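You operate a simulated robot arm through the tools that you are given. There is no shell and no other tool.

Carry out the task below with a simulated two-armed robot. There is one attempt and no reset: what you move stays moved.

JOB
Pull-test the teal stand's green jar and set the bond slider.
Fine: press the yellow peg on it, pull it off, back on its mat; a bare patch means LIFTS, none STAYS.

The check looks at the end state, three seconds after you hand in, the way a careful person would. Anything else that was tipped, shoved, dropped, spilled or broken makes it a failure.

ROBOT AND FRAMES
Two 7-joint arms with fingered hands on one trunk that stands fixed in place. Base frame: the origin is at the foot of the trunk, x ahead of it, y to its left, z up. Units: mm, rad, N and s.
The left shoulder is at [200, 135, 895], the right one opposite. Payload 4 kg a hand.
The tool frame of a hand sits at the grasp point between the pads (the TCP): z along the fingers, y along the line on which they close. The tips reach 25 mm beyond it. The gripper opens to 88 mm. The gripper's body begins 29 mm behind the TCP. The gripper is a hand of 4 fingers: y runs from the thumb to the fingers, the wrist lies at [-13, -106, -174] in the tool frame.
Orientation is that of the tool frame in the base frame, as [roll, pitch, yaw] about the fixed x, y, z axes, in that order (R = Rz(yaw) Ry(pitch) Rx(roll)). With the fingers straight down and the wrist toward the robot, the tool's x, y and z point along [0, 1, 0], [1, 0, 0] and [0, 0, -1] of the base frame.

CONTROLS
- The arms move only by the tool apply_moves. It takes "left_series", "right_series" or both (then of equal length, played together; a hand with none holds still); each is text: rows parted by semicolons, each of 6 numbers parted by spaces: the shift along the base's x, y, z in units of 40 mm (1.0 is 40 mm), then the turn, a rotation vector about the base's x, y, z in units of 6 degrees (1.0 is 6 degrees). In form: dx dy dz wx wy wz; .... A call has 1 to 20 rows; each row shifts and turns the commanded pose from where the row before left it. A call with a number of a shift or a turn outside -1 to 1 is refused whole. A row lasts 0.2 s, in which the tool goes at most 50 mm and 0.15 rad; a call with a longer step from one row to the next is refused whole. A pose out of reach is approached as far as the arm can. The call stops where the force on the tool passes 40 N (or 10 N more than at its start, if that is more) or the arm is blocked; 0.2 s more then pass. In this call time passes only in rows, and 0.2 s behind the last. It gives the time, the measured TCP pose, the force on the tool (base axes), the opening and the grip force at its end, in the units of the frame above (readings bear some noise), with the torque about the TCP (base axes, N m) and any sound that the robot's microphone picked up.
- Cameras (640 x 400 px; columns grow to the right, rows downward): "scene" is now at [144.6, 3.1, 1504.3]; the picture's right is [0.07, -1.00, 0.00], its down [-0.65, -0.05, -0.76] and it looks along [0.75, 0.05, -0.65] (base axes); focal length 361 px, centre (320, 200). "left" rides on the left gripper at [-64, -83, -98] in its tool frame; the picture's right is [-0.62, -0.37, 0.69], its down [0.71, -0.63, 0.30] and it looks along [0.32, 0.68, 0.65] (tool axes); focal length 265 px, centre (320, 200). "right" rides on the right gripper at [64, -83, -98] in its tool frame; the picture's right is [-0.62, 0.37, -0.69], its down [-0.71, -0.63, 0.30] and it looks along [-0.32, 0.68, 0.65] (tool axes); focal length 265 px, centre (320, 200). There is no depth. A picture from a camera that has moved, and an enlarged one, comes with that camera's place and axes in the base frame and with its lens.
- snapshot(camera): a new picture of that camera. It takes no simulated time.
- raise_lower(by): slides the trunk up (or, below 0, down) by that many mm; the arms and the scene camera ride with it, the base frame stays. It gives what a move gives, with no picture.
- finger_targets(index, middle, ring, thumb_bend, thumb_turn, hand): sets how far each is bent, from 0 (flat) to 100 (curled in); at 30 the hand is open as for a grip, at 70 the pads meet at the TCP. One left out holds its place. A second passes; each finger stops where it meets its share of the squeeze, and holds until it gets a number again. It is the only way to open and close the hand. It gives what a move gives, with no picture; readings hold the bend of each and the force on the fingers (four entries, about 0 where the hand has none), thumb and palm. thumb_turn goes from beside the hand (0) to across from the fingers (100), as for a grip.
- turn_head(pan, tilt): turns the head with the scene camera to pan (to the left, within 1.693 rad either way) and tilt (down, from -0.506 to 1.204), counted from straight ahead of the robot. It gives what a move gives.
- zoom(camera, box): a new picture of the part [left, top, right, bottom] of that camera's present view, enlarged. It takes no simulated time.
- sign_off(): hands the job in; it is judged then, once.

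Nothing tells you positions but the pictures and the camera data. Unless the task says otherwise, let go and move clear before handing in.

The tools are called after "Emit:" as name(argument=value, ...) on one line, values as JSON. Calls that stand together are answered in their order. apply_moves: Moves the arms, as the interface text tells. Its arguments: {"type":"object","properties":{"left_series":{"type":"string"},"right_series":{"type":"string"}},"required":[]} The other tools are called the same way: raise_lower (by) slides the trunk up or down; finger_targets (index, middle, ring, thumb_bend, thumb_turn, hand) moves the fingers one by one; turn_head (pan, tilt) turns the head that bears the scene camera; snapshot (camera) takes a picture; zoom (camera, box) takes an enlarged picture of a part of a camera's view; sign_off () hands the job in.

At the start:

```text
clock: 0.0
left_tool_pos: [580.9, 260.6, 1161.2]
left_tool_rot: [3.141, 0.0, 1.571]
left_force: [0.1, 0.6, 0.6]
left_moment: [-0.01, -0.01, 0.01]
left_finger_gap: 87.4
left_grip_force: 0.0
left_shape: jaw
left_bend: [30.0, 30.0, 30.0, 30.0, 98.0]
left_finger forces: [0.1, 0.0, 0.1, 0.0, 0.0, 0.0]
right_tool_pos: [533.5, -134.1, 1131.8]
right_tool_rot: [-3.141, 0.001, 1.571]
right_force: [-0.5, -0.8, 0.4]
right_moment: [-0.01, 0.0, 0.0]
right_finger_gap: 87.6
right_grip_force: 0.1
right_shape: jaw
right_bend: [30.0, 30.0, 30.0, 30.0, 98.0]
right_finger forces: [0.0, 0.0, 0.0, 0.1, 0.1, 0.0]
trunk travel left (down, up): [-500.0, 270.0]
head pan, tilt: [0.07, 0.714]
```

scene: 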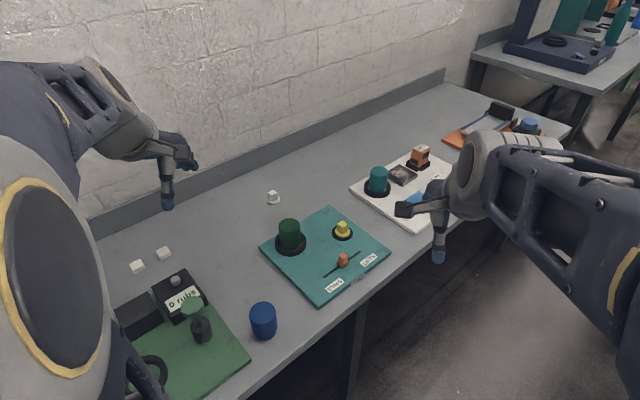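
right: 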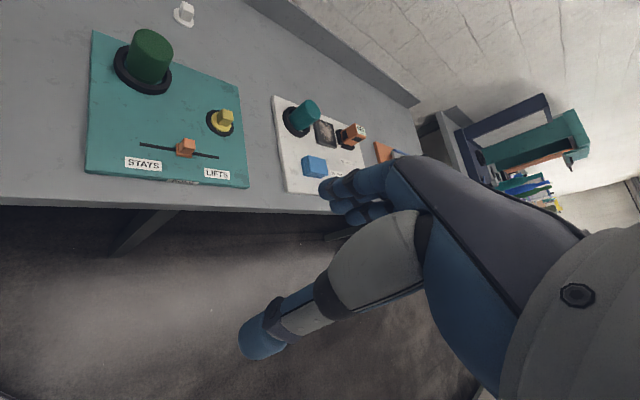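
left: 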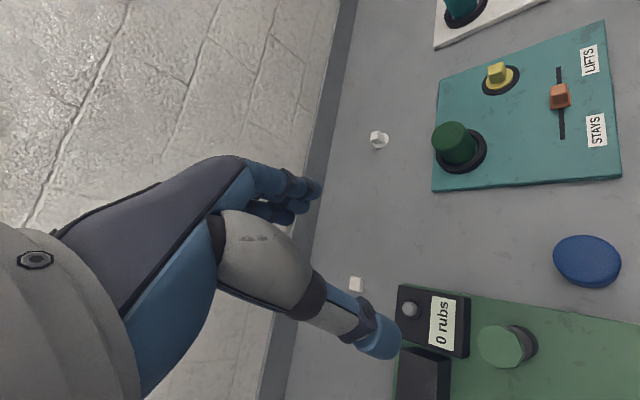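

I see a teal stand in the middle with a green jar on a dark ring, a yellow peg on its own mat, and an orange slider between STAYS and LIFTS labels. I will look closer before I move anything.

Emit:
zoom(camera="scene", box=[250, 190, 400, 310])

Emit:
zoom(camera="right", box=[80, 20, 260, 200])

Emit:
zoom(camera="left", box=[420, 10, 640, 200])

Emit:
zoom(camera="scene", box=[90, 240, 290, 400])

```text
3.33 times, centred on (325, 250) of scene
camera zoom: at [144.6, 3.1, 1504.3], right [0.07, -1.0, 0.0], down [-0.65, -0.05, -0.76], along [0.75, 0.05, -0.65], focal length 1203 px, centre (303, 33)
```

zoom: 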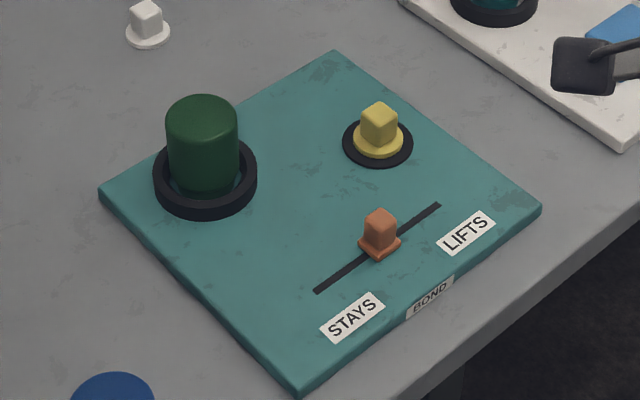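

```text
2.22 times, centred on (170, 110) of right
camera zoom: at [450.0, -69.5, 1229.5], right [0.37, -0.62, 0.69], down [-0.63, -0.71, -0.3], along [0.68, -0.32, -0.65], focal length 590 px, centre (653, 400)
```

zoom: 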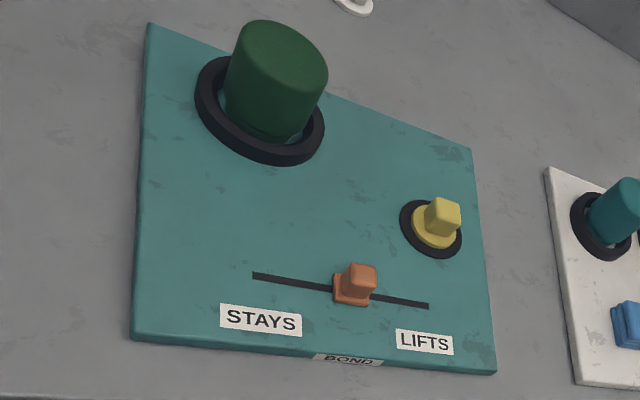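

```text
2.11 times, centred on (530, 105) of left
camera zoom: at [498.8, 197.9, 1258.4], right [-0.37, -0.62, -0.69], down [-0.63, 0.71, -0.3], along [0.68, 0.32, -0.65], focal length 559 px, centre (-122, 400)
```

zoom: 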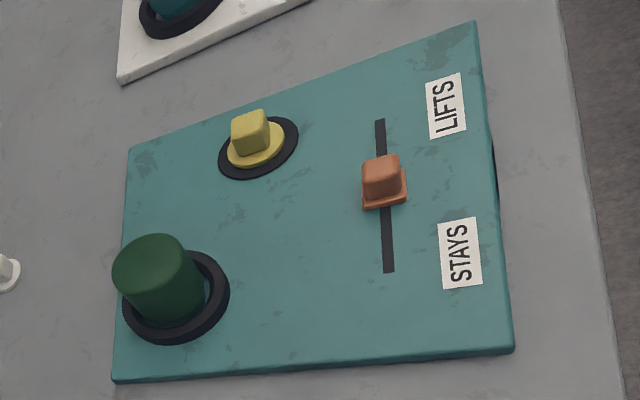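

```text
2.50 times, centred on (190, 320) of scene
camera zoom: at [144.6, 3.1, 1504.3], right [0.07, -1.0, 0.0], down [-0.65, -0.05, -0.76], along [0.75, 0.05, -0.65], focal length 902 px, centre (645, -100)
```

zoom: 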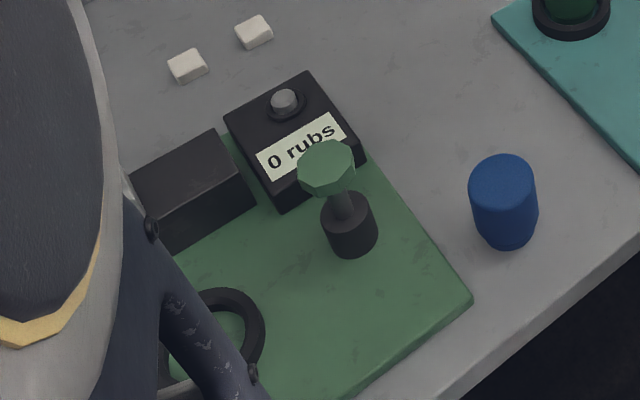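

The stand top appears to be at about z 773, with the peg's mat near (851, -10) and the jar top near (799, 127, 847). I'll zoom in more to measure the peg, jar and slider.

Emit:
zoom(camera="scene", box=[326, 210, 358, 242])

Emit:
zoom(camera="left", box=[475, 50, 527, 102])

Emit:
zoom(camera="right", box=[198, 98, 242, 142])

Emit:
zoom(camera="scene", box=[265, 205, 321, 261])

Emit:
zoom(camera="left", box=[420, 105, 500, 185])

Emit:
zoom(camera="scene", box=[315, 230, 385, 300])

```text
12.50 times, centred on (342, 226) of scene
camera zoom: at [144.6, 3.1, 1504.3], right [0.07, -1.0, 0.0], down [-0.65, -0.05, -0.76], along [0.75, 0.05, -0.65], focal length 4512 px, centre (45, -125)
```

zoom: 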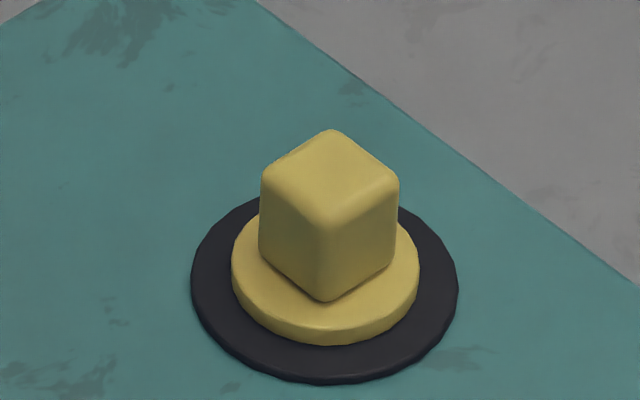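

```text
7.69 times, centred on (501, 76) of left
camera zoom: at [498.8, 197.9, 1258.4], right [-0.37, -0.62, -0.69], down [-0.63, 0.71, -0.3], along [0.68, 0.32, -0.65], focal length 2042 px, centre (-1072, 1154)
```

zoom: 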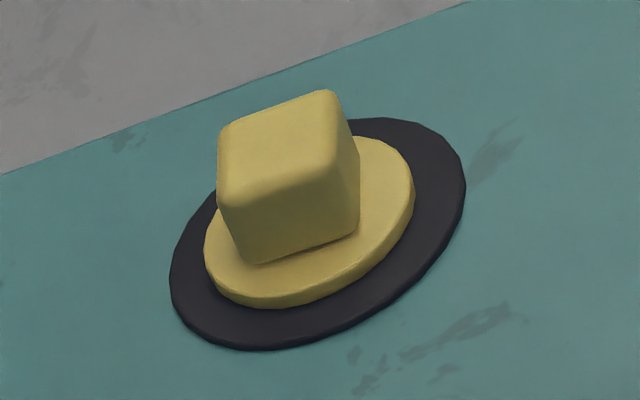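

```text
9.09 times, centred on (220, 120) of right
camera zoom: at [450.0, -69.5, 1229.5], right [0.37, -0.62, 0.69], down [-0.63, -0.71, -0.3], along [0.68, -0.32, -0.65], focal length 2413 px, centre (1229, 927)
```

zoom: 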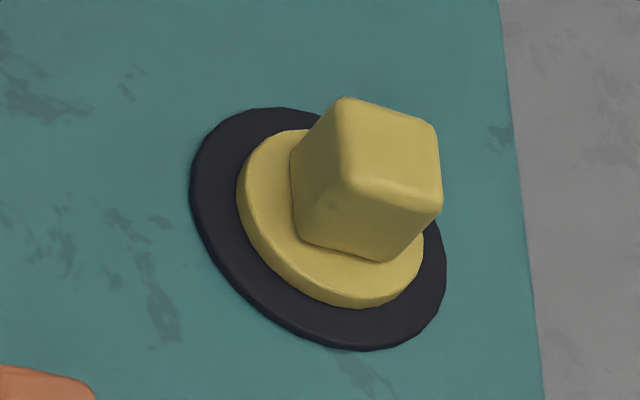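

```text
7.14 times, centred on (293, 233) of scene
camera zoom: at [144.6, 3.1, 1504.3], right [0.07, -1.0, 0.0], down [-0.65, -0.05, -0.76], along [0.75, 0.05, -0.65], focal length 2578 px, centre (513, -36)
```

zoom: 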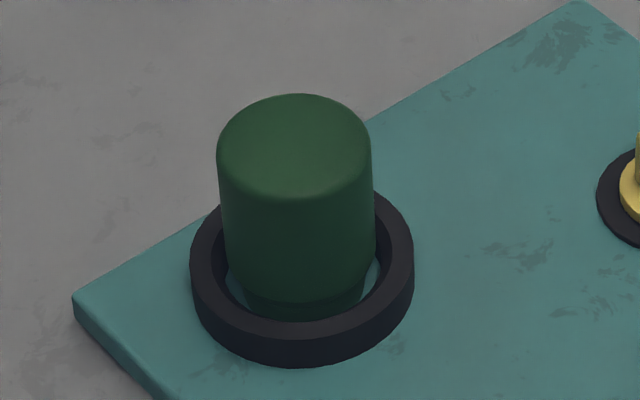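

```text
5.00 times, centred on (460, 145) of left
camera zoom: at [498.8, 197.9, 1258.4], right [-0.37, -0.62, -0.69], down [-0.63, 0.71, -0.3], along [0.68, 0.32, -0.65], focal length 1327 px, centre (-380, 475)
```

zoom: 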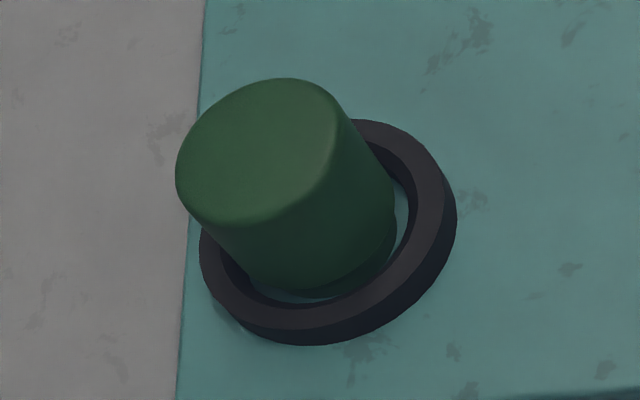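

```text
5.71 times, centred on (350, 265) of scene
camera zoom: at [144.6, 3.1, 1504.3], right [0.07, -1.0, 0.0], down [-0.65, -0.05, -0.76], along [0.75, 0.05, -0.65], focal length 2063 px, centre (149, -171)
```

zoom: 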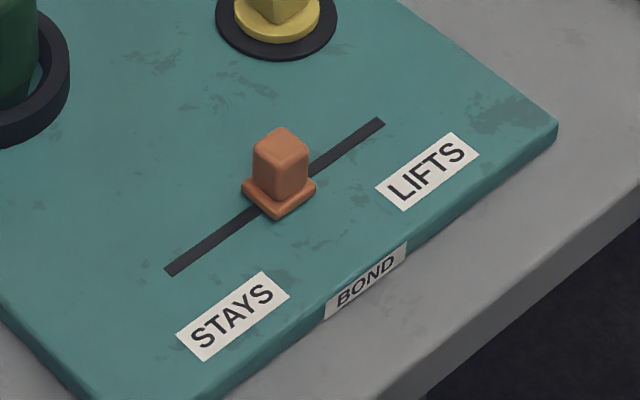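

The peg is a disc with a roughly 24 mm cube grip, turned about 45° with the stand, and its top is near z 806. I'll use the right hand: bring it above the peg and turn it about 44° so the pads face the cube's sides.

Emit:
apply_moves(right_series="0.795 0.31 -0.4 0 0 0.735; 0.795 0.31 -0.4 0 0 0.735; 0.795 0.31 -0.4 0 0 0.735; 0.795 0.31 -0.4 0 0 0.735; 0.795 0.31 -0.4 0 0 0.735; 0.795 0.31 -0.4 0 0 0.735; 0.795 0.31 -0.4 0 0 0.735; 0.795 0.31 -0.4 0 0 0.735; 0.795 0.31 -0.4 0 0 0.735; 0.795 0.31 -0.4 0 0 0.735")

Emit:
snapshot(camera="scene")

Emit:
snapshot(camera="right")

Emit:
snapshot(camera="left")

```text
clock: 2.2
left_tool_pos: [580.7, 259.9, 1161.3]
left_tool_rot: [-3.14, -0.001, 1.57]
left_force: [0.2, 0.6, -0.2]
left_moment: [0.0, -0.02, 0.01]
left_finger_gap: 87.7
left_grip_force: 0.1
left_shape: jaw
left_bend: [30.0, 30.0, 30.0, 30.0, 98.0]
left_finger forces: [0.0, 0.0, 0.0, 0.0, 0.0, 0.0]
right_tool_pos: [850.9, -8.9, 971.5]
right_tool_rot: [3.139, 0.002, 2.34]
right_force: [-0.5, 1.1, 0.1]
right_moment: [0.02, -0.02, -0.02]
right_finger_gap: 87.9
right_grip_force: 0.1
right_shape: jaw
right_bend: [30.0, 30.0, 30.0, 30.0, 98.0]
right_finger forces: [0.0, 0.0, 0.1, 0.0, 0.0, 0.0]
trunk travel left (down, up): [-500.0, 270.0]
head pan, tilt: [0.07, 0.714]
```

```text
taken
camera scene: at [144.3, 3.1, 1504.3], right [0.07, -1.0, 0.0], down [-0.65, -0.05, -0.76], along [0.75, 0.05, -0.65], focal length 361 px, centre (320, 200)
```

scene: 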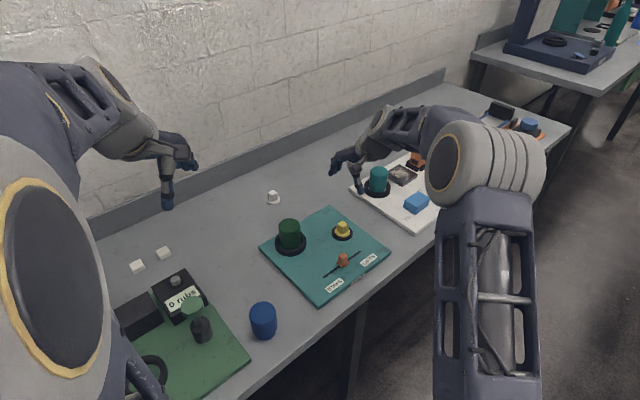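

```text
taken
camera right: at [745.9, -19.6, 1069.6], right [0.7, -0.19, 0.69], down [0.05, -0.95, -0.3], along [0.72, 0.24, -0.65], focal length 265 px, centre (320, 200)
```

right: 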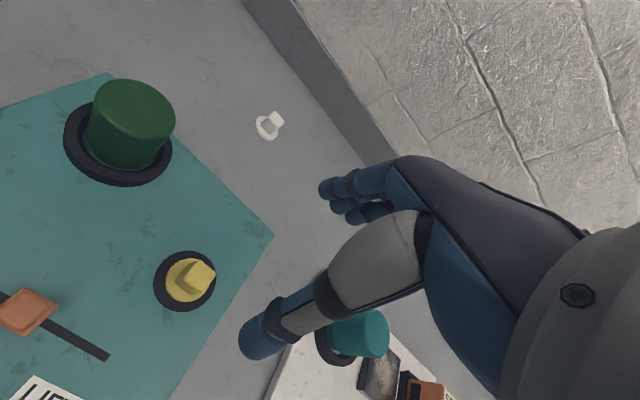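

```text
taken
camera left: at [498.5, 197.7, 1258.5], right [-0.37, -0.62, -0.69], down [-0.63, 0.71, -0.3], along [0.68, 0.32, -0.65], focal length 265 px, centre (320, 200)
```

left: 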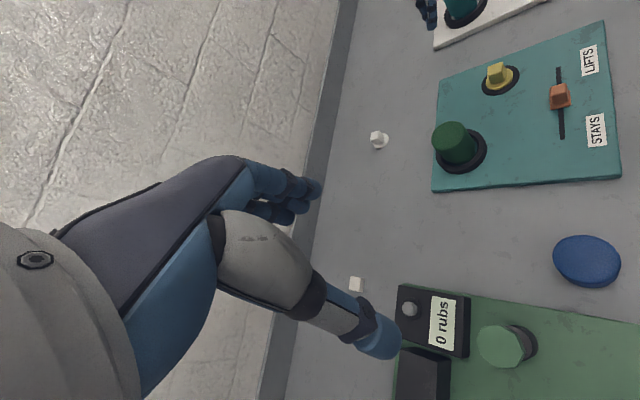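

The right hand is about 165 mm above the peg with the pads turned to the cube's faces. I'll zoom in on the hand to see how its fingertips sit before descending.

Emit:
zoom(camera="scene", box=[310, 90, 470, 250])

Emit:
zoom(camera="right", box=[130, 140, 450, 400])

Emit:
zoom(camera="left", box=[380, 0, 640, 200])

```text
2.50 times, centred on (390, 170) of scene
camera zoom: at [144.3, 3.1, 1504.3], right [0.07, -1.0, 0.0], down [-0.65, -0.05, -0.76], along [0.75, 0.05, -0.65], focal length 902 px, centre (145, 275)
```

zoom: 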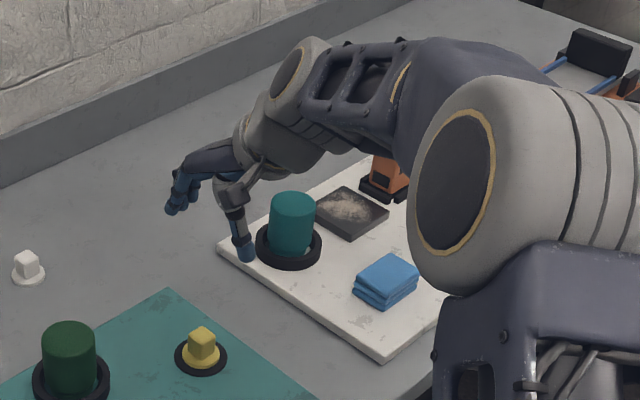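

```text
1.54 times, centred on (290, 270) of right
camera zoom: at [745.9, -19.6, 1069.6], right [0.7, -0.19, 0.69], down [0.05, -0.95, -0.3], along [0.72, 0.24, -0.65], focal length 408 px, centre (366, 92)
```

zoom: 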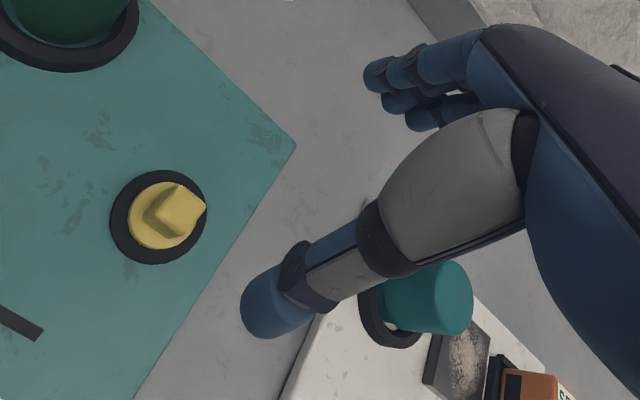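

```text
2.00 times, centred on (510, 100) of left
camera zoom: at [498.5, 197.7, 1258.5], right [-0.37, -0.62, -0.69], down [-0.63, 0.71, -0.3], along [0.68, 0.32, -0.65], focal length 531 px, centre (-60, 400)
```

zoom: 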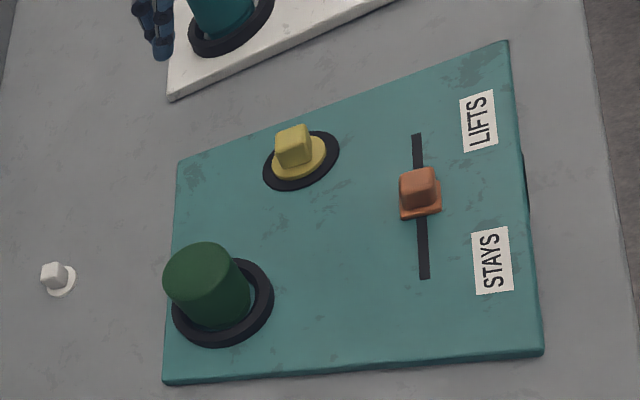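

The fingertips are about 25 mm below the grasp point on both sides, as described. I'll come down 96 mm and check the alignment from the wrist camera.

Emit:
apply_moves(right_series="0 0 -0.8 0 0 0; 0 0 -0.8 0 0 0; 0 0 -0.8 0 0 0")

Emit:
snapshot(camera="right")

Emit:
zoom(camera="scene", box=[310, 140, 410, 260])

Emit:
zoom(camera="left", box=[420, 0, 580, 140])

```text
clock: 3.0
left_tool_pos: [580.6, 261.6, 1160.5]
left_tool_rot: [3.142, 0.0, 1.571]
left_force: [0.3, -0.6, 0.5]
left_moment: [0.03, -0.02, -0.01]
left_finger_gap: 87.7
left_grip_force: 0.1
left_shape: jaw
left_bend: [30.0, 30.0, 30.0, 30.0, 98.0]
left_finger forces: [0.1, 0.0, 0.0, 0.1, 0.0, 0.1]
right_tool_pos: [851.7, -10.5, 874.9]
right_tool_rot: [-3.142, 0.0, 2.34]
right_force: [0.0, -0.1, 1.0]
right_moment: [0.01, 0.0, 0.02]
right_finger_gap: 87.8
right_grip_force: 0.0
right_shape: jaw
right_bend: [30.0, 30.0, 30.0, 30.0, 98.0]
right_finger forces: [0.0, 0.0, 0.0, 0.0, 0.1, 0.1]
trunk travel left (down, up): [-500.0, 270.0]
head pan, tilt: [0.07, 0.714]
```

```text
taken
camera right: at [746.7, -21.6, 973.8], right [0.7, -0.19, 0.69], down [0.05, -0.95, -0.3], along [0.72, 0.24, -0.65], focal length 265 px, centre (320, 200)
```

right: 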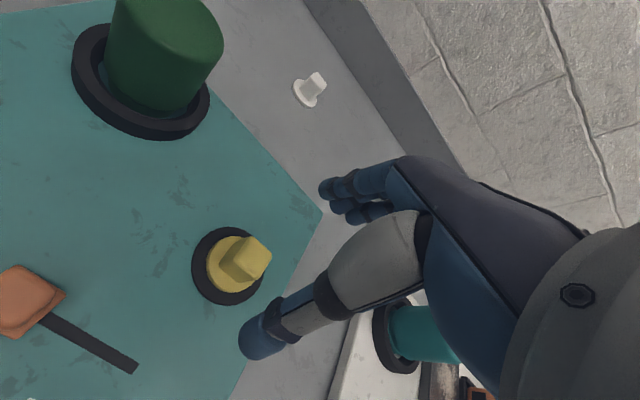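

```text
3.33 times, centred on (360, 200) of scene
camera zoom: at [144.5, 3.2, 1504.3], right [0.07, -1.0, 0.0], down [-0.65, -0.05, -0.76], along [0.75, 0.05, -0.65], focal length 1203 px, centre (187, 200)
```

zoom: 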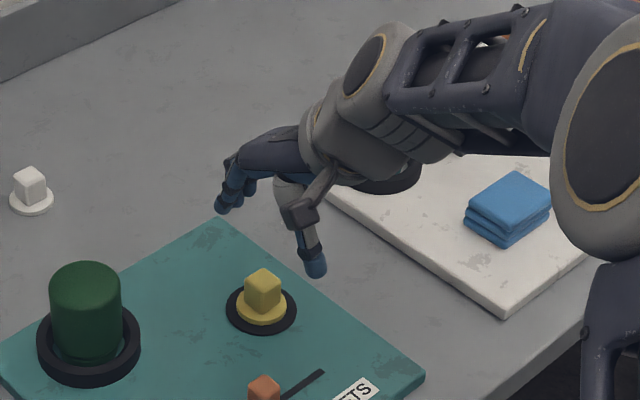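

```text
2.86 times, centred on (500, 70) of left
camera zoom: at [498.7, 198.0, 1258.5], right [-0.37, -0.62, -0.69], down [-0.63, 0.71, -0.3], along [0.68, 0.32, -0.65], focal length 758 px, centre (-194, 571)
```

zoom: 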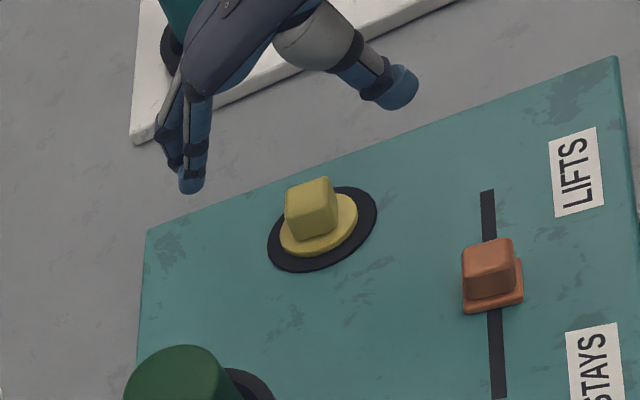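

The hand is centred over the peg to within a few millimetres. I'll go down another 50 mm and check the clearance on both sides of the cube.

Emit:
apply_moves(right_series="-0.025 0.025 -0.6 0 0 0; -0.025 0.025 -0.65 0 0 0")

Emit:
snapshot(camera="right")

Emit:
zoom(camera="scene", box=[310, 180, 390, 260])

Emit:
zoom(camera="left", box=[440, 20, 560, 140])

```text
clock: 3.6
left_tool_pos: [581.2, 261.3, 1160.2]
left_tool_rot: [3.141, -0.001, 1.571]
left_force: [-0.2, 0.1, 0.0]
left_moment: [0.0, 0.0, 0.01]
left_finger_gap: 87.8
left_grip_force: 0.1
left_shape: jaw
left_bend: [30.0, 30.0, 30.0, 30.0, 98.0]
left_finger forces: [0.1, 0.1, 0.0, 0.1, 0.0, 0.0]
right_tool_pos: [847.9, -7.5, 826.4]
right_tool_rot: [3.141, 0.0, 2.34]
right_force: [-0.6, -0.6, -0.6]
right_moment: [0.0, 0.0, -0.03]
right_finger_gap: 87.8
right_grip_force: 0.1
right_shape: jaw
right_bend: [30.0, 30.0, 30.0, 30.0, 98.0]
right_finger forces: [0.0, 0.1, 0.1, 0.0, 0.0, 0.0]
trunk travel left (down, up): [-500.0, 270.0]
head pan, tilt: [0.07, 0.714]
```

```text
taken
camera right: at [744.1, -19.2, 924.0], right [0.7, -0.19, 0.69], down [0.05, -0.95, -0.3], along [0.72, 0.24, -0.65], focal length 265 px, centre (320, 200)
```

right: 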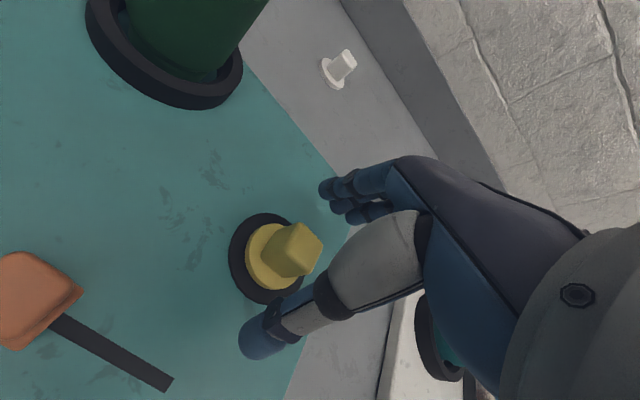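

```text
5.00 times, centred on (350, 220) of scene
camera zoom: at [144.5, 3.2, 1504.3], right [0.07, -1.0, 0.0], down [-0.65, -0.05, -0.76], along [0.75, 0.05, -0.65], focal length 1805 px, centre (170, 100)
```

zoom: 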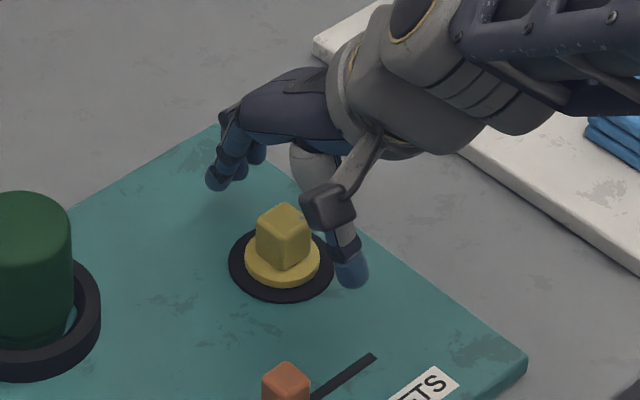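

```text
3.33 times, centred on (500, 80) of left
camera zoom: at [498.7, 197.9, 1258.4], right [-0.37, -0.62, -0.69], down [-0.63, 0.71, -0.3], along [0.68, 0.32, -0.65], focal length 885 px, centre (-280, 600)
```

zoom: 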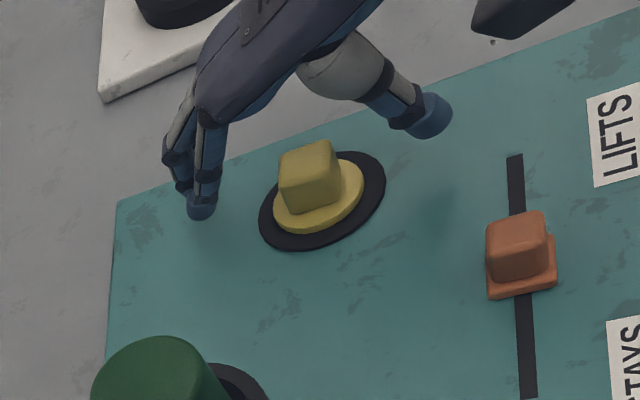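

The cube now sits midway between the thumb and the fingers in both views. I'll lower 12 mm more and close partway to see how the tips travel relative to the disc.

Emit:
apply_moves(right_series="0 0 -0.3 0 0 0")

Emit:
finger_targets(hand="right", index=46, middle=46, ring=46, thumb_bend=46)

Emit:
zoom(camera="scene", box=[320, 200, 370, 250])

Emit:
zoom(camera="left", box=[460, 40, 540, 120])

Emit:
zoom(camera="right", box=[200, 140, 400, 380])

```text
clock: 4.0
left_tool_pos: [581.1, 261.5, 1160.1]
left_tool_rot: [3.141, -0.001, 1.571]
left_force: [-1.2, 0.0, -0.1]
left_moment: [0.0, 0.04, -0.01]
left_finger_gap: 87.6
left_grip_force: 0.2
left_shape: jaw
left_bend: [30.0, 30.0, 30.0, 30.0, 98.0]
left_finger forces: [0.0, 0.0, 0.1, 0.0, 0.1, 0.0]
right_tool_pos: [849.3, -8.4, 814.0]
right_tool_rot: [3.141, 0.003, 2.341]
right_force: [0.6, -0.2, -0.6]
right_moment: [0.0, 0.0, -0.02]
right_finger_gap: 87.4
right_grip_force: 0.1
right_shape: jaw
right_bend: [30.0, 30.0, 30.0, 30.0, 98.0]
right_finger forces: [0.0, 0.0, 0.0, 0.0, 0.0, 0.0]
trunk travel left (down, up): [-500.0, 270.0]
head pan, tilt: [0.07, 0.714]
```

```text
clock: 5.0
left_tool_pos: [581.6, 261.9, 1161.9]
left_tool_rot: [3.142, 0.001, 1.57]
left_force: [-0.3, -0.7, 0.6]
left_moment: [0.0, 0.0, 0.02]
left_finger_gap: 87.6
left_grip_force: 0.2
left_shape: jaw
left_bend: [30.0, 30.0, 30.0, 30.0, 98.0]
left_finger forces: [0.1, 0.0, 0.0, 0.0, 0.0, 0.0]
right_tool_pos: [848.0, -8.1, 814.7]
right_tool_rot: [3.141, -0.002, 2.341]
right_force: [0.1, 0.6, -0.1]
right_moment: [0.0, -0.04, 0.01]
right_finger_gap: 51.1
right_grip_force: 0.0
right_shape: fingers
right_bend: [46.0, 46.0, 46.0, 46.0, 98.0]
right_finger forces: [0.1, 0.0, 0.1, 0.0, 0.0, 0.0]
trunk travel left (down, up): [-500.0, 270.0]
head pan, tilt: [0.07, 0.714]
```

```text
8.00 times, centred on (345, 225) of scene
camera zoom: at [144.7, 3.1, 1504.3], right [0.07, -1.0, 0.0], down [-0.65, -0.05, -0.76], along [0.75, 0.05, -0.65], focal length 2888 px, centre (120, 0)
```

zoom: 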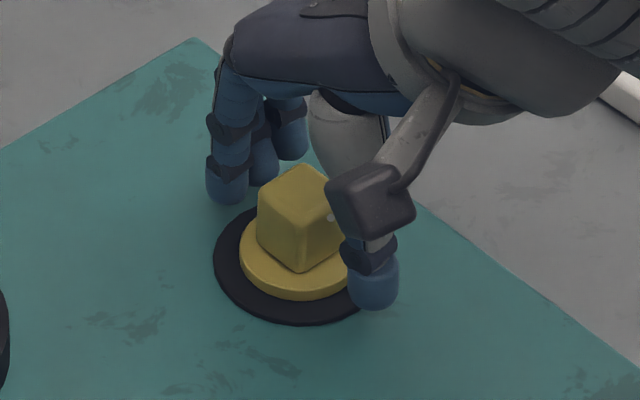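

```text
5.00 times, centred on (500, 80) of left
camera zoom: at [498.8, 197.9, 1258.4], right [-0.37, -0.62, -0.69], down [-0.63, 0.71, -0.3], along [0.68, 0.32, -0.65], focal length 1327 px, centre (-580, 800)
```

zoom: 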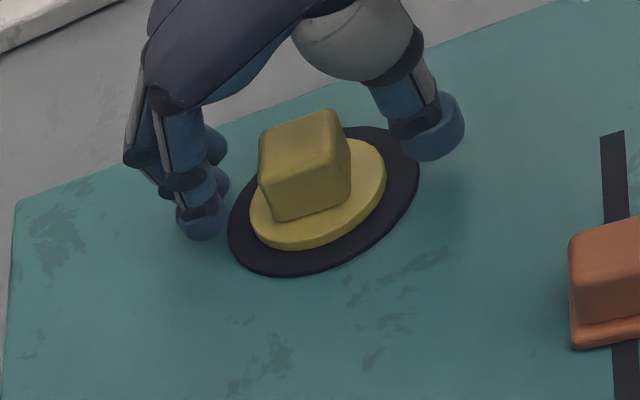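

```text
1.67 times, centred on (300, 260) of right
camera zoom: at [744.5, -19.6, 911.8], right [0.7, -0.19, 0.69], down [0.05, -0.95, -0.3], along [0.72, 0.24, -0.65], focal length 442 px, centre (353, 100)
```

zoom: 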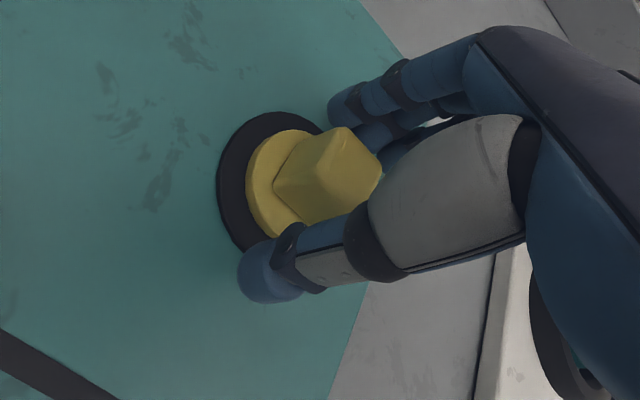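

The fingers straddle the cube with the tips at about its lower half. I'll nudge in slightly, lower 4 mm, and close onto the cube.

Emit:
apply_moves(right_series="-0.025 0.025 -0.1 0 0 0")

Emit:
finger_targets(hand="right", index=54, middle=54, ring=54, thumb_bend=54)

Emit:
zoom(camera="scene", box=[320, 200, 370, 250])

Emit:
zoom(camera="left", box=[460, 40, 540, 120])

Emit:
zoom(camera="right", box=[200, 140, 400, 380])

```text
clock: 5.4
left_tool_pos: [581.9, 261.2, 1161.5]
left_tool_rot: [3.141, -0.001, 1.57]
left_force: [-0.1, -0.2, -0.2]
left_moment: [-0.04, -0.01, 0.0]
left_finger_gap: 87.6
left_grip_force: 0.1
left_shape: jaw
left_bend: [30.0, 30.0, 30.0, 30.0, 98.0]
left_finger forces: [0.0, 0.0, 0.0, 0.0, 0.0, 0.0]
right_tool_pos: [847.7, -7.5, 808.5]
right_tool_rot: [-3.141, -0.001, 2.341]
right_force: [0.4, 0.2, 0.2]
right_moment: [0.0, -0.01, 0.0]
right_finger_gap: 51.1
right_grip_force: 0.1
right_shape: fingers
right_bend: [46.0, 46.0, 46.0, 46.0, 98.0]
right_finger forces: [0.0, 0.0, 0.0, 0.0, 0.0, 0.0]
trunk travel left (down, up): [-500.0, 270.0]
head pan, tilt: [0.07, 0.714]
```

```text
clock: 6.4
left_tool_pos: [580.7, 261.3, 1160.0]
left_tool_rot: [-3.141, -0.001, 1.57]
left_force: [-0.4, 0.1, 0.2]
left_moment: [-0.03, 0.02, 0.0]
left_finger_gap: 87.6
left_grip_force: 0.0
left_shape: jaw
left_bend: [30.0, 30.0, 30.0, 30.0, 98.0]
left_finger forces: [0.1, 0.0, 0.0, 0.0, 0.0, 0.1]
right_tool_pos: [847.5, -8.3, 810.7]
right_tool_rot: [-3.141, 0.001, 2.342]
right_force: [0.0, -0.2, 0.1]
right_moment: [-0.01, -0.01, -0.01]
right_finger_gap: 34.5
right_grip_force: 0.4
right_shape: fingers
right_bend: [53.0, 54.0, 54.0, 53.0, 98.0]
right_finger forces: [0.2, 0.1, 0.0, 0.0, 0.2, 0.0]
trunk travel left (down, up): [-500.0, 270.0]
head pan, tilt: [0.07, 0.714]
```

```text
8.00 times, centred on (345, 225) of scene
camera zoom: at [144.7, 3.1, 1504.3], right [0.07, -1.0, 0.0], down [-0.65, -0.05, -0.76], along [0.75, 0.05, -0.65], focal length 2888 px, centre (120, 0)
```

zoom: 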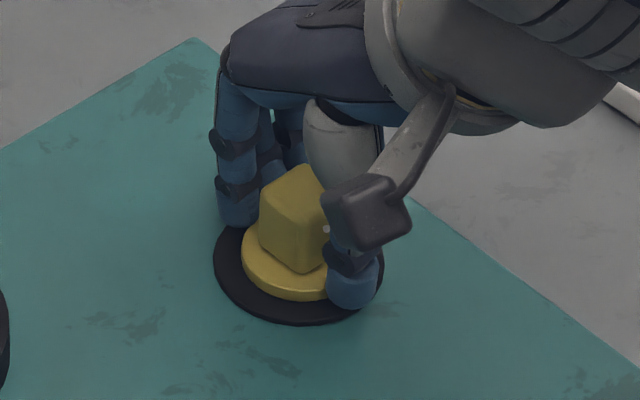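

```text
5.00 times, centred on (500, 80) of left
camera zoom: at [498.8, 197.8, 1258.4], right [-0.37, -0.62, -0.69], down [-0.63, 0.71, -0.3], along [0.68, 0.32, -0.65], focal length 1327 px, centre (-580, 800)
```

zoom: 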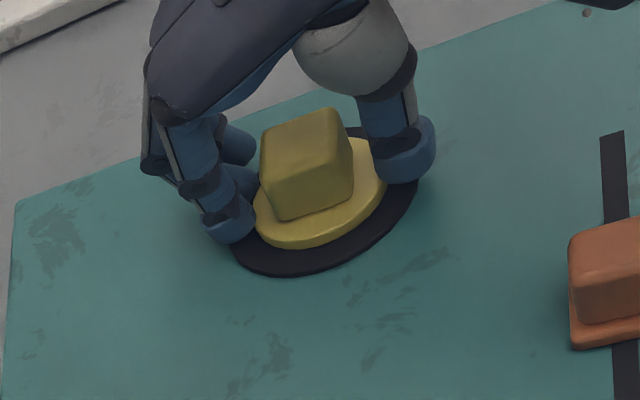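

```text
1.67 times, centred on (300, 260) of right
camera zoom: at [743.9, -18.6, 908.0], right [0.7, -0.19, 0.69], down [0.05, -0.95, -0.3], along [0.72, 0.24, -0.65], focal length 442 px, centre (353, 100)
```

zoom: 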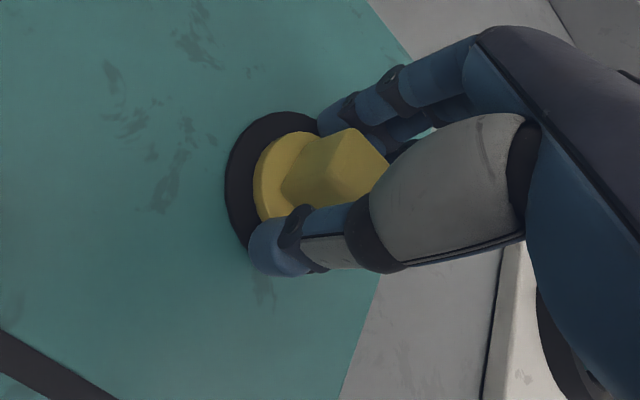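

The index and thumb seem to have stopped against the disc's edge rather than the cube, so the tips are a little low. I'll open slightly, rise 8 mm and close again.

Emit:
finger_targets(hand="right", index=47, middle=47, ring=47, thumb_bend=47)

Emit:
apply_moves(right_series="0 0 0.2 0 0 0")

Emit:
finger_targets(hand="right", index=55, middle=55, ring=55, thumb_bend=55)

Emit:
zoom(camera="scene", box=[320, 200, 370, 250])

Emit:
zoom(camera="left", box=[460, 40, 540, 120])

Emit:
zoom(camera="right", box=[200, 140, 400, 380])

```text
clock: 7.4
left_tool_pos: [581.4, 261.2, 1161.2]
left_tool_rot: [-3.14, -0.001, 1.57]
left_force: [0.3, 0.1, -0.5]
left_moment: [0.0, 0.03, 0.03]
left_finger_gap: 87.8
left_grip_force: 0.0
left_shape: jaw
left_bend: [30.0, 30.0, 30.0, 30.0, 98.0]
left_finger forces: [0.1, 0.0, 0.1, 0.1, 0.0, 0.0]
right_tool_pos: [848.2, -7.9, 810.4]
right_tool_rot: [3.141, 0.001, 2.34]
right_force: [0.4, 0.9, 0.3]
right_moment: [0.02, 0.0, 0.0]
right_finger_gap: 47.5
right_grip_force: 0.0
right_shape: fingers
right_bend: [47.0, 47.0, 47.0, 47.0, 98.0]
right_finger forces: [0.0, 0.0, 0.1, 0.1, 0.0, 0.0]
trunk travel left (down, up): [-500.0, 270.0]
head pan, tilt: [0.07, 0.714]
```

```text
clock: 7.8
left_tool_pos: [581.6, 260.1, 1160.9]
left_tool_rot: [3.141, -0.001, 1.573]
left_force: [-0.9, 0.1, 0.5]
left_moment: [0.01, -0.02, 0.01]
left_finger_gap: 87.7
left_grip_force: 0.1
left_shape: jaw
left_bend: [30.0, 30.0, 30.0, 30.0, 98.0]
left_finger forces: [0.0, 0.0, 0.1, 0.0, 0.0, 0.0]
right_tool_pos: [849.1, -7.3, 818.4]
right_tool_rot: [3.141, 0.0, 2.34]
right_force: [-0.6, 0.0, -0.2]
right_moment: [-0.01, 0.02, 0.01]
right_finger_gap: 47.5
right_grip_force: 0.0
right_shape: fingers
right_bend: [47.0, 47.0, 47.0, 47.0, 98.0]
right_finger forces: [0.0, 0.0, 0.0, 0.0, 0.0, 0.1]
trunk travel left (down, up): [-500.0, 270.0]
head pan, tilt: [0.07, 0.714]
```

```text
clock: 8.8
left_tool_pos: [581.5, 261.5, 1161.4]
left_tool_rot: [3.141, 0.0, 1.572]
left_force: [0.4, 0.3, 0.6]
left_moment: [0.01, 0.0, 0.01]
left_finger_gap: 87.3
left_grip_force: 0.1
left_shape: jaw
left_bend: [30.0, 30.0, 30.0, 30.0, 98.0]
left_finger forces: [0.0, 0.0, 0.0, 0.0, 0.0, 0.0]
right_tool_pos: [848.3, -5.6, 818.0]
right_tool_rot: [3.141, -0.001, 2.34]
right_force: [0.4, 0.1, 0.0]
right_moment: [-0.03, 0.02, -0.01]
right_finger_gap: 31.3
right_grip_force: 0.0
right_shape: fingers
right_bend: [55.0, 55.0, 55.0, 55.0, 98.0]
right_finger forces: [0.0, 0.1, 0.0, 0.0, 0.1, 0.0]
trunk travel left (down, up): [-500.0, 270.0]
head pan, tilt: [0.07, 0.714]
```

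```text
8.00 times, centred on (345, 225) of scene
camera zoom: at [144.7, 3.1, 1504.3], right [0.07, -1.0, 0.0], down [-0.65, -0.05, -0.76], along [0.75, 0.05, -0.65], focal length 2888 px, centre (120, 0)
```

zoom: 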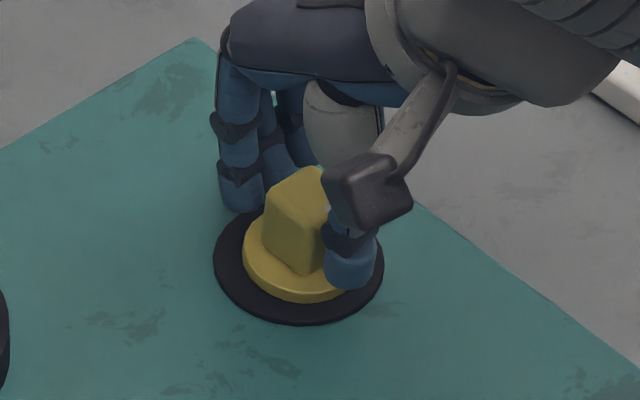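

```text
5.00 times, centred on (500, 80) of left
camera zoom: at [498.8, 197.9, 1258.4], right [-0.37, -0.62, -0.69], down [-0.63, 0.71, -0.3], along [0.68, 0.32, -0.65], focal length 1327 px, centre (-580, 800)
```

zoom: 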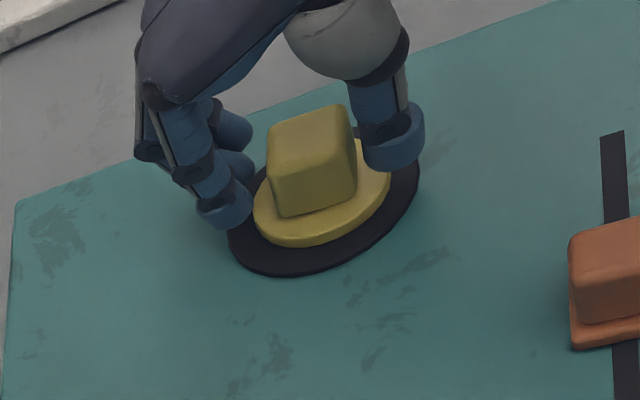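

```text
1.67 times, centred on (300, 260) of right
camera zoom: at [744.2, -18.4, 916.0], right [0.7, -0.19, 0.69], down [0.04, -0.95, -0.3], along [0.72, 0.24, -0.65], focal length 442 px, centre (353, 100)
```

zoom: 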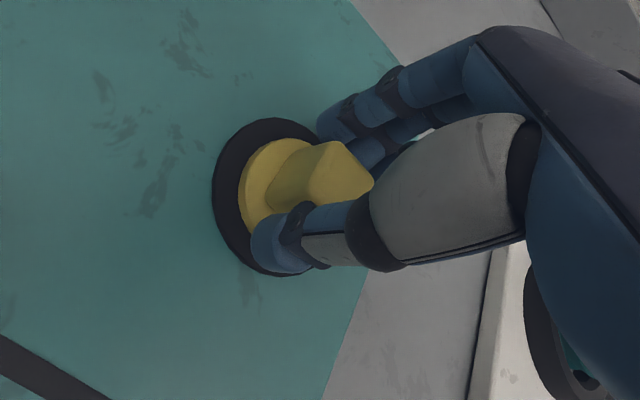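

The fingers now clear the disc and sit around the cube. I'll close fully onto it.

Emit:
finger_targets(hand="right", index=62, middle=62, ring=58, thumb_bend=62)

Emit:
zoom(camera="scene", box=[320, 200, 370, 250])

Emit:
zoom(camera="left", box=[460, 40, 540, 120])

Emit:
zoom(camera="right", box=[200, 140, 400, 380])

```text
clock: 9.8
left_tool_pos: [581.9, 260.6, 1160.5]
left_tool_rot: [-3.14, 0.001, 1.571]
left_force: [-0.5, 0.2, 0.1]
left_moment: [0.02, -0.01, 0.0]
left_finger_gap: 87.6
left_grip_force: 0.0
left_shape: jaw
left_bend: [30.0, 30.0, 30.0, 30.0, 98.0]
left_finger forces: [0.1, 0.1, 0.1, 0.0, 0.0, 0.0]
right_tool_pos: [848.0, -7.5, 818.3]
right_tool_rot: [3.141, -0.002, 2.341]
right_force: [-0.2, -0.6, 0.6]
right_moment: [-0.03, -0.02, 0.0]
right_finger_gap: 19.3
right_grip_force: 1.4
right_shape: fingers
right_bend: [60.0, 61.0, 57.0, 60.0, 97.0]
right_finger forces: [0.8, 0.6, 0.0, 0.1, 1.4, 0.0]
trunk travel left (down, up): [-500.0, 270.0]
head pan, tilt: [0.07, 0.714]
```

```text
8.00 times, centred on (345, 225) of scene
camera zoom: at [144.7, 3.1, 1504.3], right [0.07, -1.0, 0.0], down [-0.65, -0.05, -0.76], along [0.75, 0.05, -0.65], focal length 2888 px, centre (120, 0)
```

zoom: 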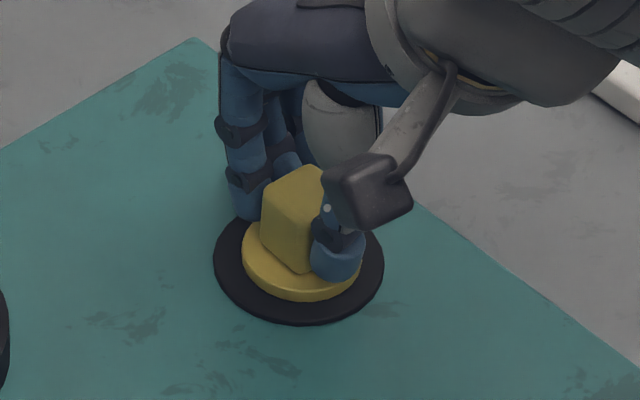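

```text
5.00 times, centred on (500, 80) of left
camera zoom: at [498.8, 197.9, 1258.4], right [-0.37, -0.62, -0.69], down [-0.63, 0.71, -0.3], along [0.68, 0.32, -0.65], focal length 1327 px, centre (-580, 800)
```

zoom: 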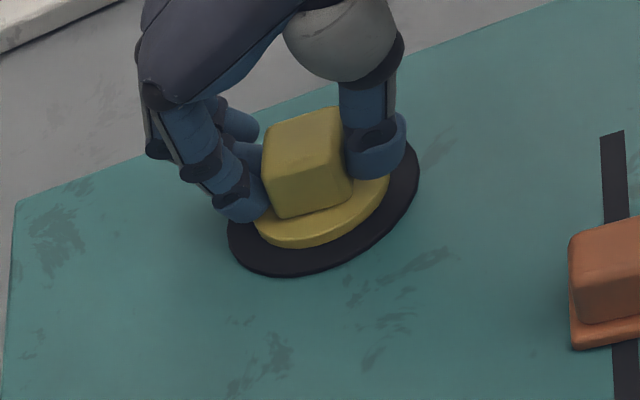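

```text
1.67 times, centred on (300, 260) of right
camera zoom: at [744.2, -18.4, 916.0], right [0.7, -0.19, 0.69], down [0.04, -0.95, -0.3], along [0.72, 0.24, -0.65], focal length 442 px, centre (353, 100)
```

zoom: 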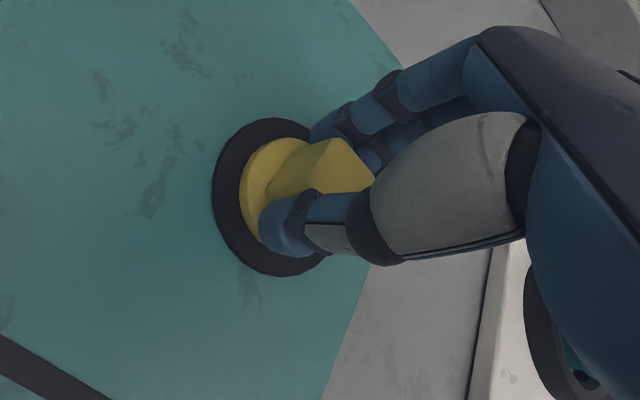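

All three contacts are on the cube. I'll squeeze firmer before lifting.

Emit:
finger_targets(hand="right", index=78, middle=78, thumb_bend=78)

Emit:
zoom(camera="scene", box=[320, 200, 370, 250])

Emit:
zoom(camera="left", box=[460, 40, 540, 120])

```text
clock: 10.8
left_tool_pos: [582.3, 262.0, 1161.3]
left_tool_rot: [3.141, -0.001, 1.571]
left_force: [0.2, -0.3, -1.0]
left_moment: [-0.02, -0.01, 0.02]
left_finger_gap: 87.6
left_grip_force: 0.1
left_shape: jaw
left_bend: [30.0, 30.0, 30.0, 30.0, 98.0]
left_finger forces: [0.0, 0.0, 0.0, 0.0, 0.0, 0.0]
right_tool_pos: [848.5, -7.2, 817.4]
right_tool_rot: [-3.141, 0.0, 2.34]
right_force: [0.2, -1.1, 0.8]
right_moment: [-0.01, -0.01, -0.01]
right_finger_gap: 16.7
right_grip_force: 14.7
right_shape: fingers
right_bend: [71.0, 72.0, 57.0, 61.0, 95.0]
right_finger forces: [8.2, 6.2, 0.0, 0.0, 15.0, 0.0]
trunk travel left (down, up): [-500.0, 270.0]
head pan, tilt: [0.07, 0.714]
```

```text
8.00 times, centred on (345, 225) of scene
camera zoom: at [144.7, 3.1, 1504.3], right [0.07, -1.0, 0.0], down [-0.65, -0.05, -0.76], along [0.75, 0.05, -0.65], focal length 2888 px, centre (120, 0)
```

zoom: 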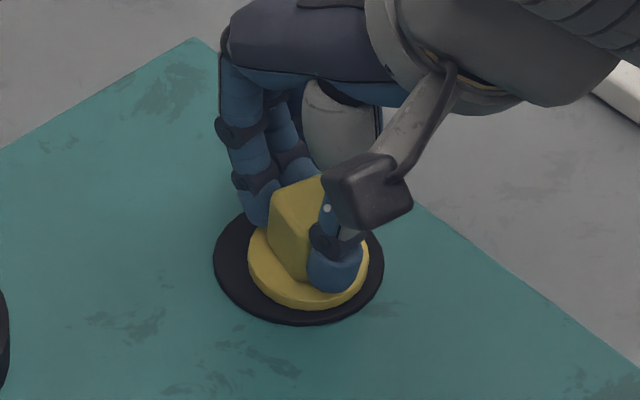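

```text
5.00 times, centred on (500, 80) of left
camera zoom: at [498.8, 197.8, 1258.4], right [-0.37, -0.62, -0.69], down [-0.63, 0.71, -0.3], along [0.68, 0.32, -0.65], focal length 1327 px, centre (-580, 800)
```

zoom: 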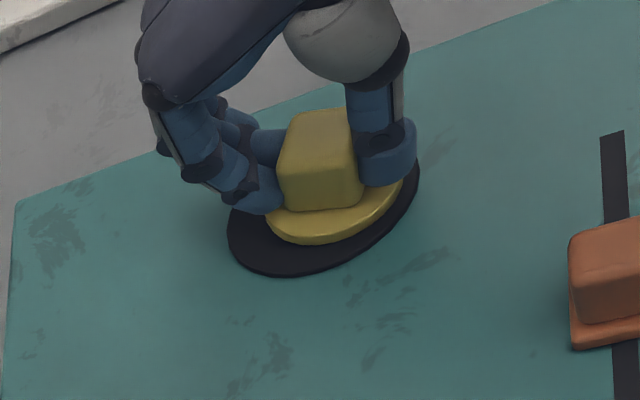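

The grip now holds about 15 N, and the peg has slid about 5 mm toward the thumb but is still on its mat. I'll lift it 40 mm and check that it hangs level.

Emit:
apply_moves(right_series="0 0 0.25 0 0 0; 0 0 0.25 0 0 0; 0 0 0.5 0 0 0")

Emit:
zoom(camera="scene", box=[310, 180, 380, 250])

Emit:
zoom(camera="left", box=[440, 20, 540, 120])

Emit:
zoom(camera="right", box=[200, 140, 400, 380])

```text
clock: 11.6
left_tool_pos: [581.1, 261.4, 1161.1]
left_tool_rot: [-3.141, 0.0, 1.572]
left_force: [-0.7, -0.3, -0.4]
left_moment: [-0.01, 0.0, 0.01]
left_finger_gap: 87.4
left_grip_force: 0.0
left_shape: jaw
left_bend: [30.0, 30.0, 30.0, 30.0, 98.0]
left_finger forces: [0.1, 0.0, 0.0, 0.0, 0.1, 0.0]
right_tool_pos: [849.3, -7.5, 855.7]
right_tool_rot: [3.14, 0.0, 2.34]
right_force: [0.1, -0.7, -0.8]
right_moment: [-0.01, 0.06, -0.02]
right_finger_gap: 16.6
right_grip_force: 14.3
right_shape: fingers
right_bend: [71.0, 72.0, 57.0, 61.0, 95.0]
right_finger forces: [8.2, 6.2, 0.0, 0.0, 15.0, 0.1]
trunk travel left (down, up): [-500.0, 270.0]
head pan, tilt: [0.07, 0.714]
```

```text
5.71 times, centred on (345, 215) of scene
camera zoom: at [144.8, 3.1, 1504.2], right [0.07, -1.0, 0.0], down [-0.65, -0.05, -0.76], along [0.75, 0.05, -0.65], focal length 2063 px, centre (177, 114)
```

zoom: 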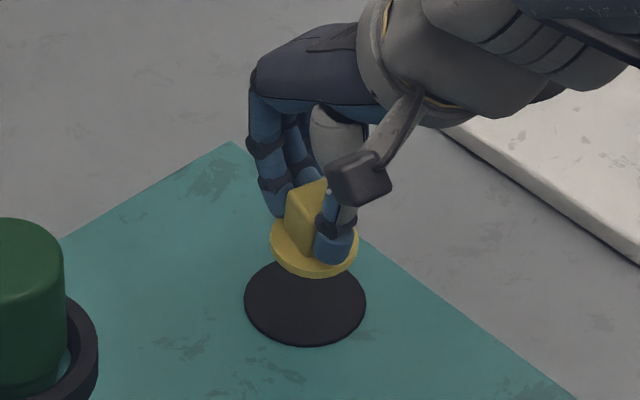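

```text
4.00 times, centred on (490, 70) of left
camera zoom: at [498.9, 197.8, 1258.3], right [-0.37, -0.62, -0.69], down [-0.63, 0.71, -0.3], along [0.68, 0.32, -0.65], focal length 1062 px, centre (-360, 720)
```

zoom: 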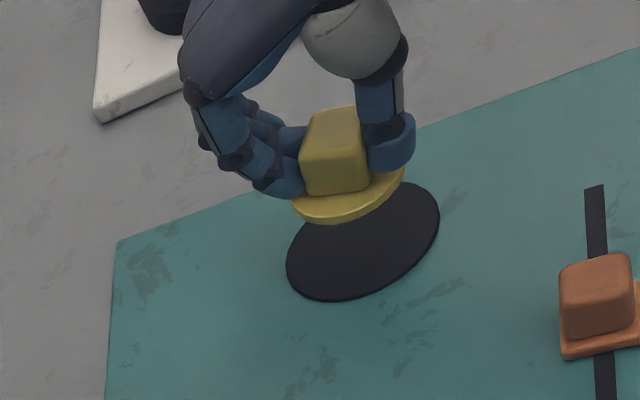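

```text
1.67 times, centred on (300, 260) of right
camera zoom: at [744.7, -17.9, 954.7], right [0.7, -0.19, 0.69], down [0.04, -0.95, -0.3], along [0.72, 0.24, -0.65], focal length 442 px, centre (353, 100)
```

zoom: 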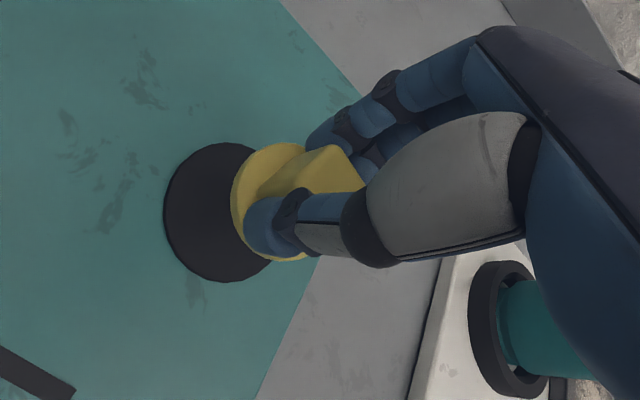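

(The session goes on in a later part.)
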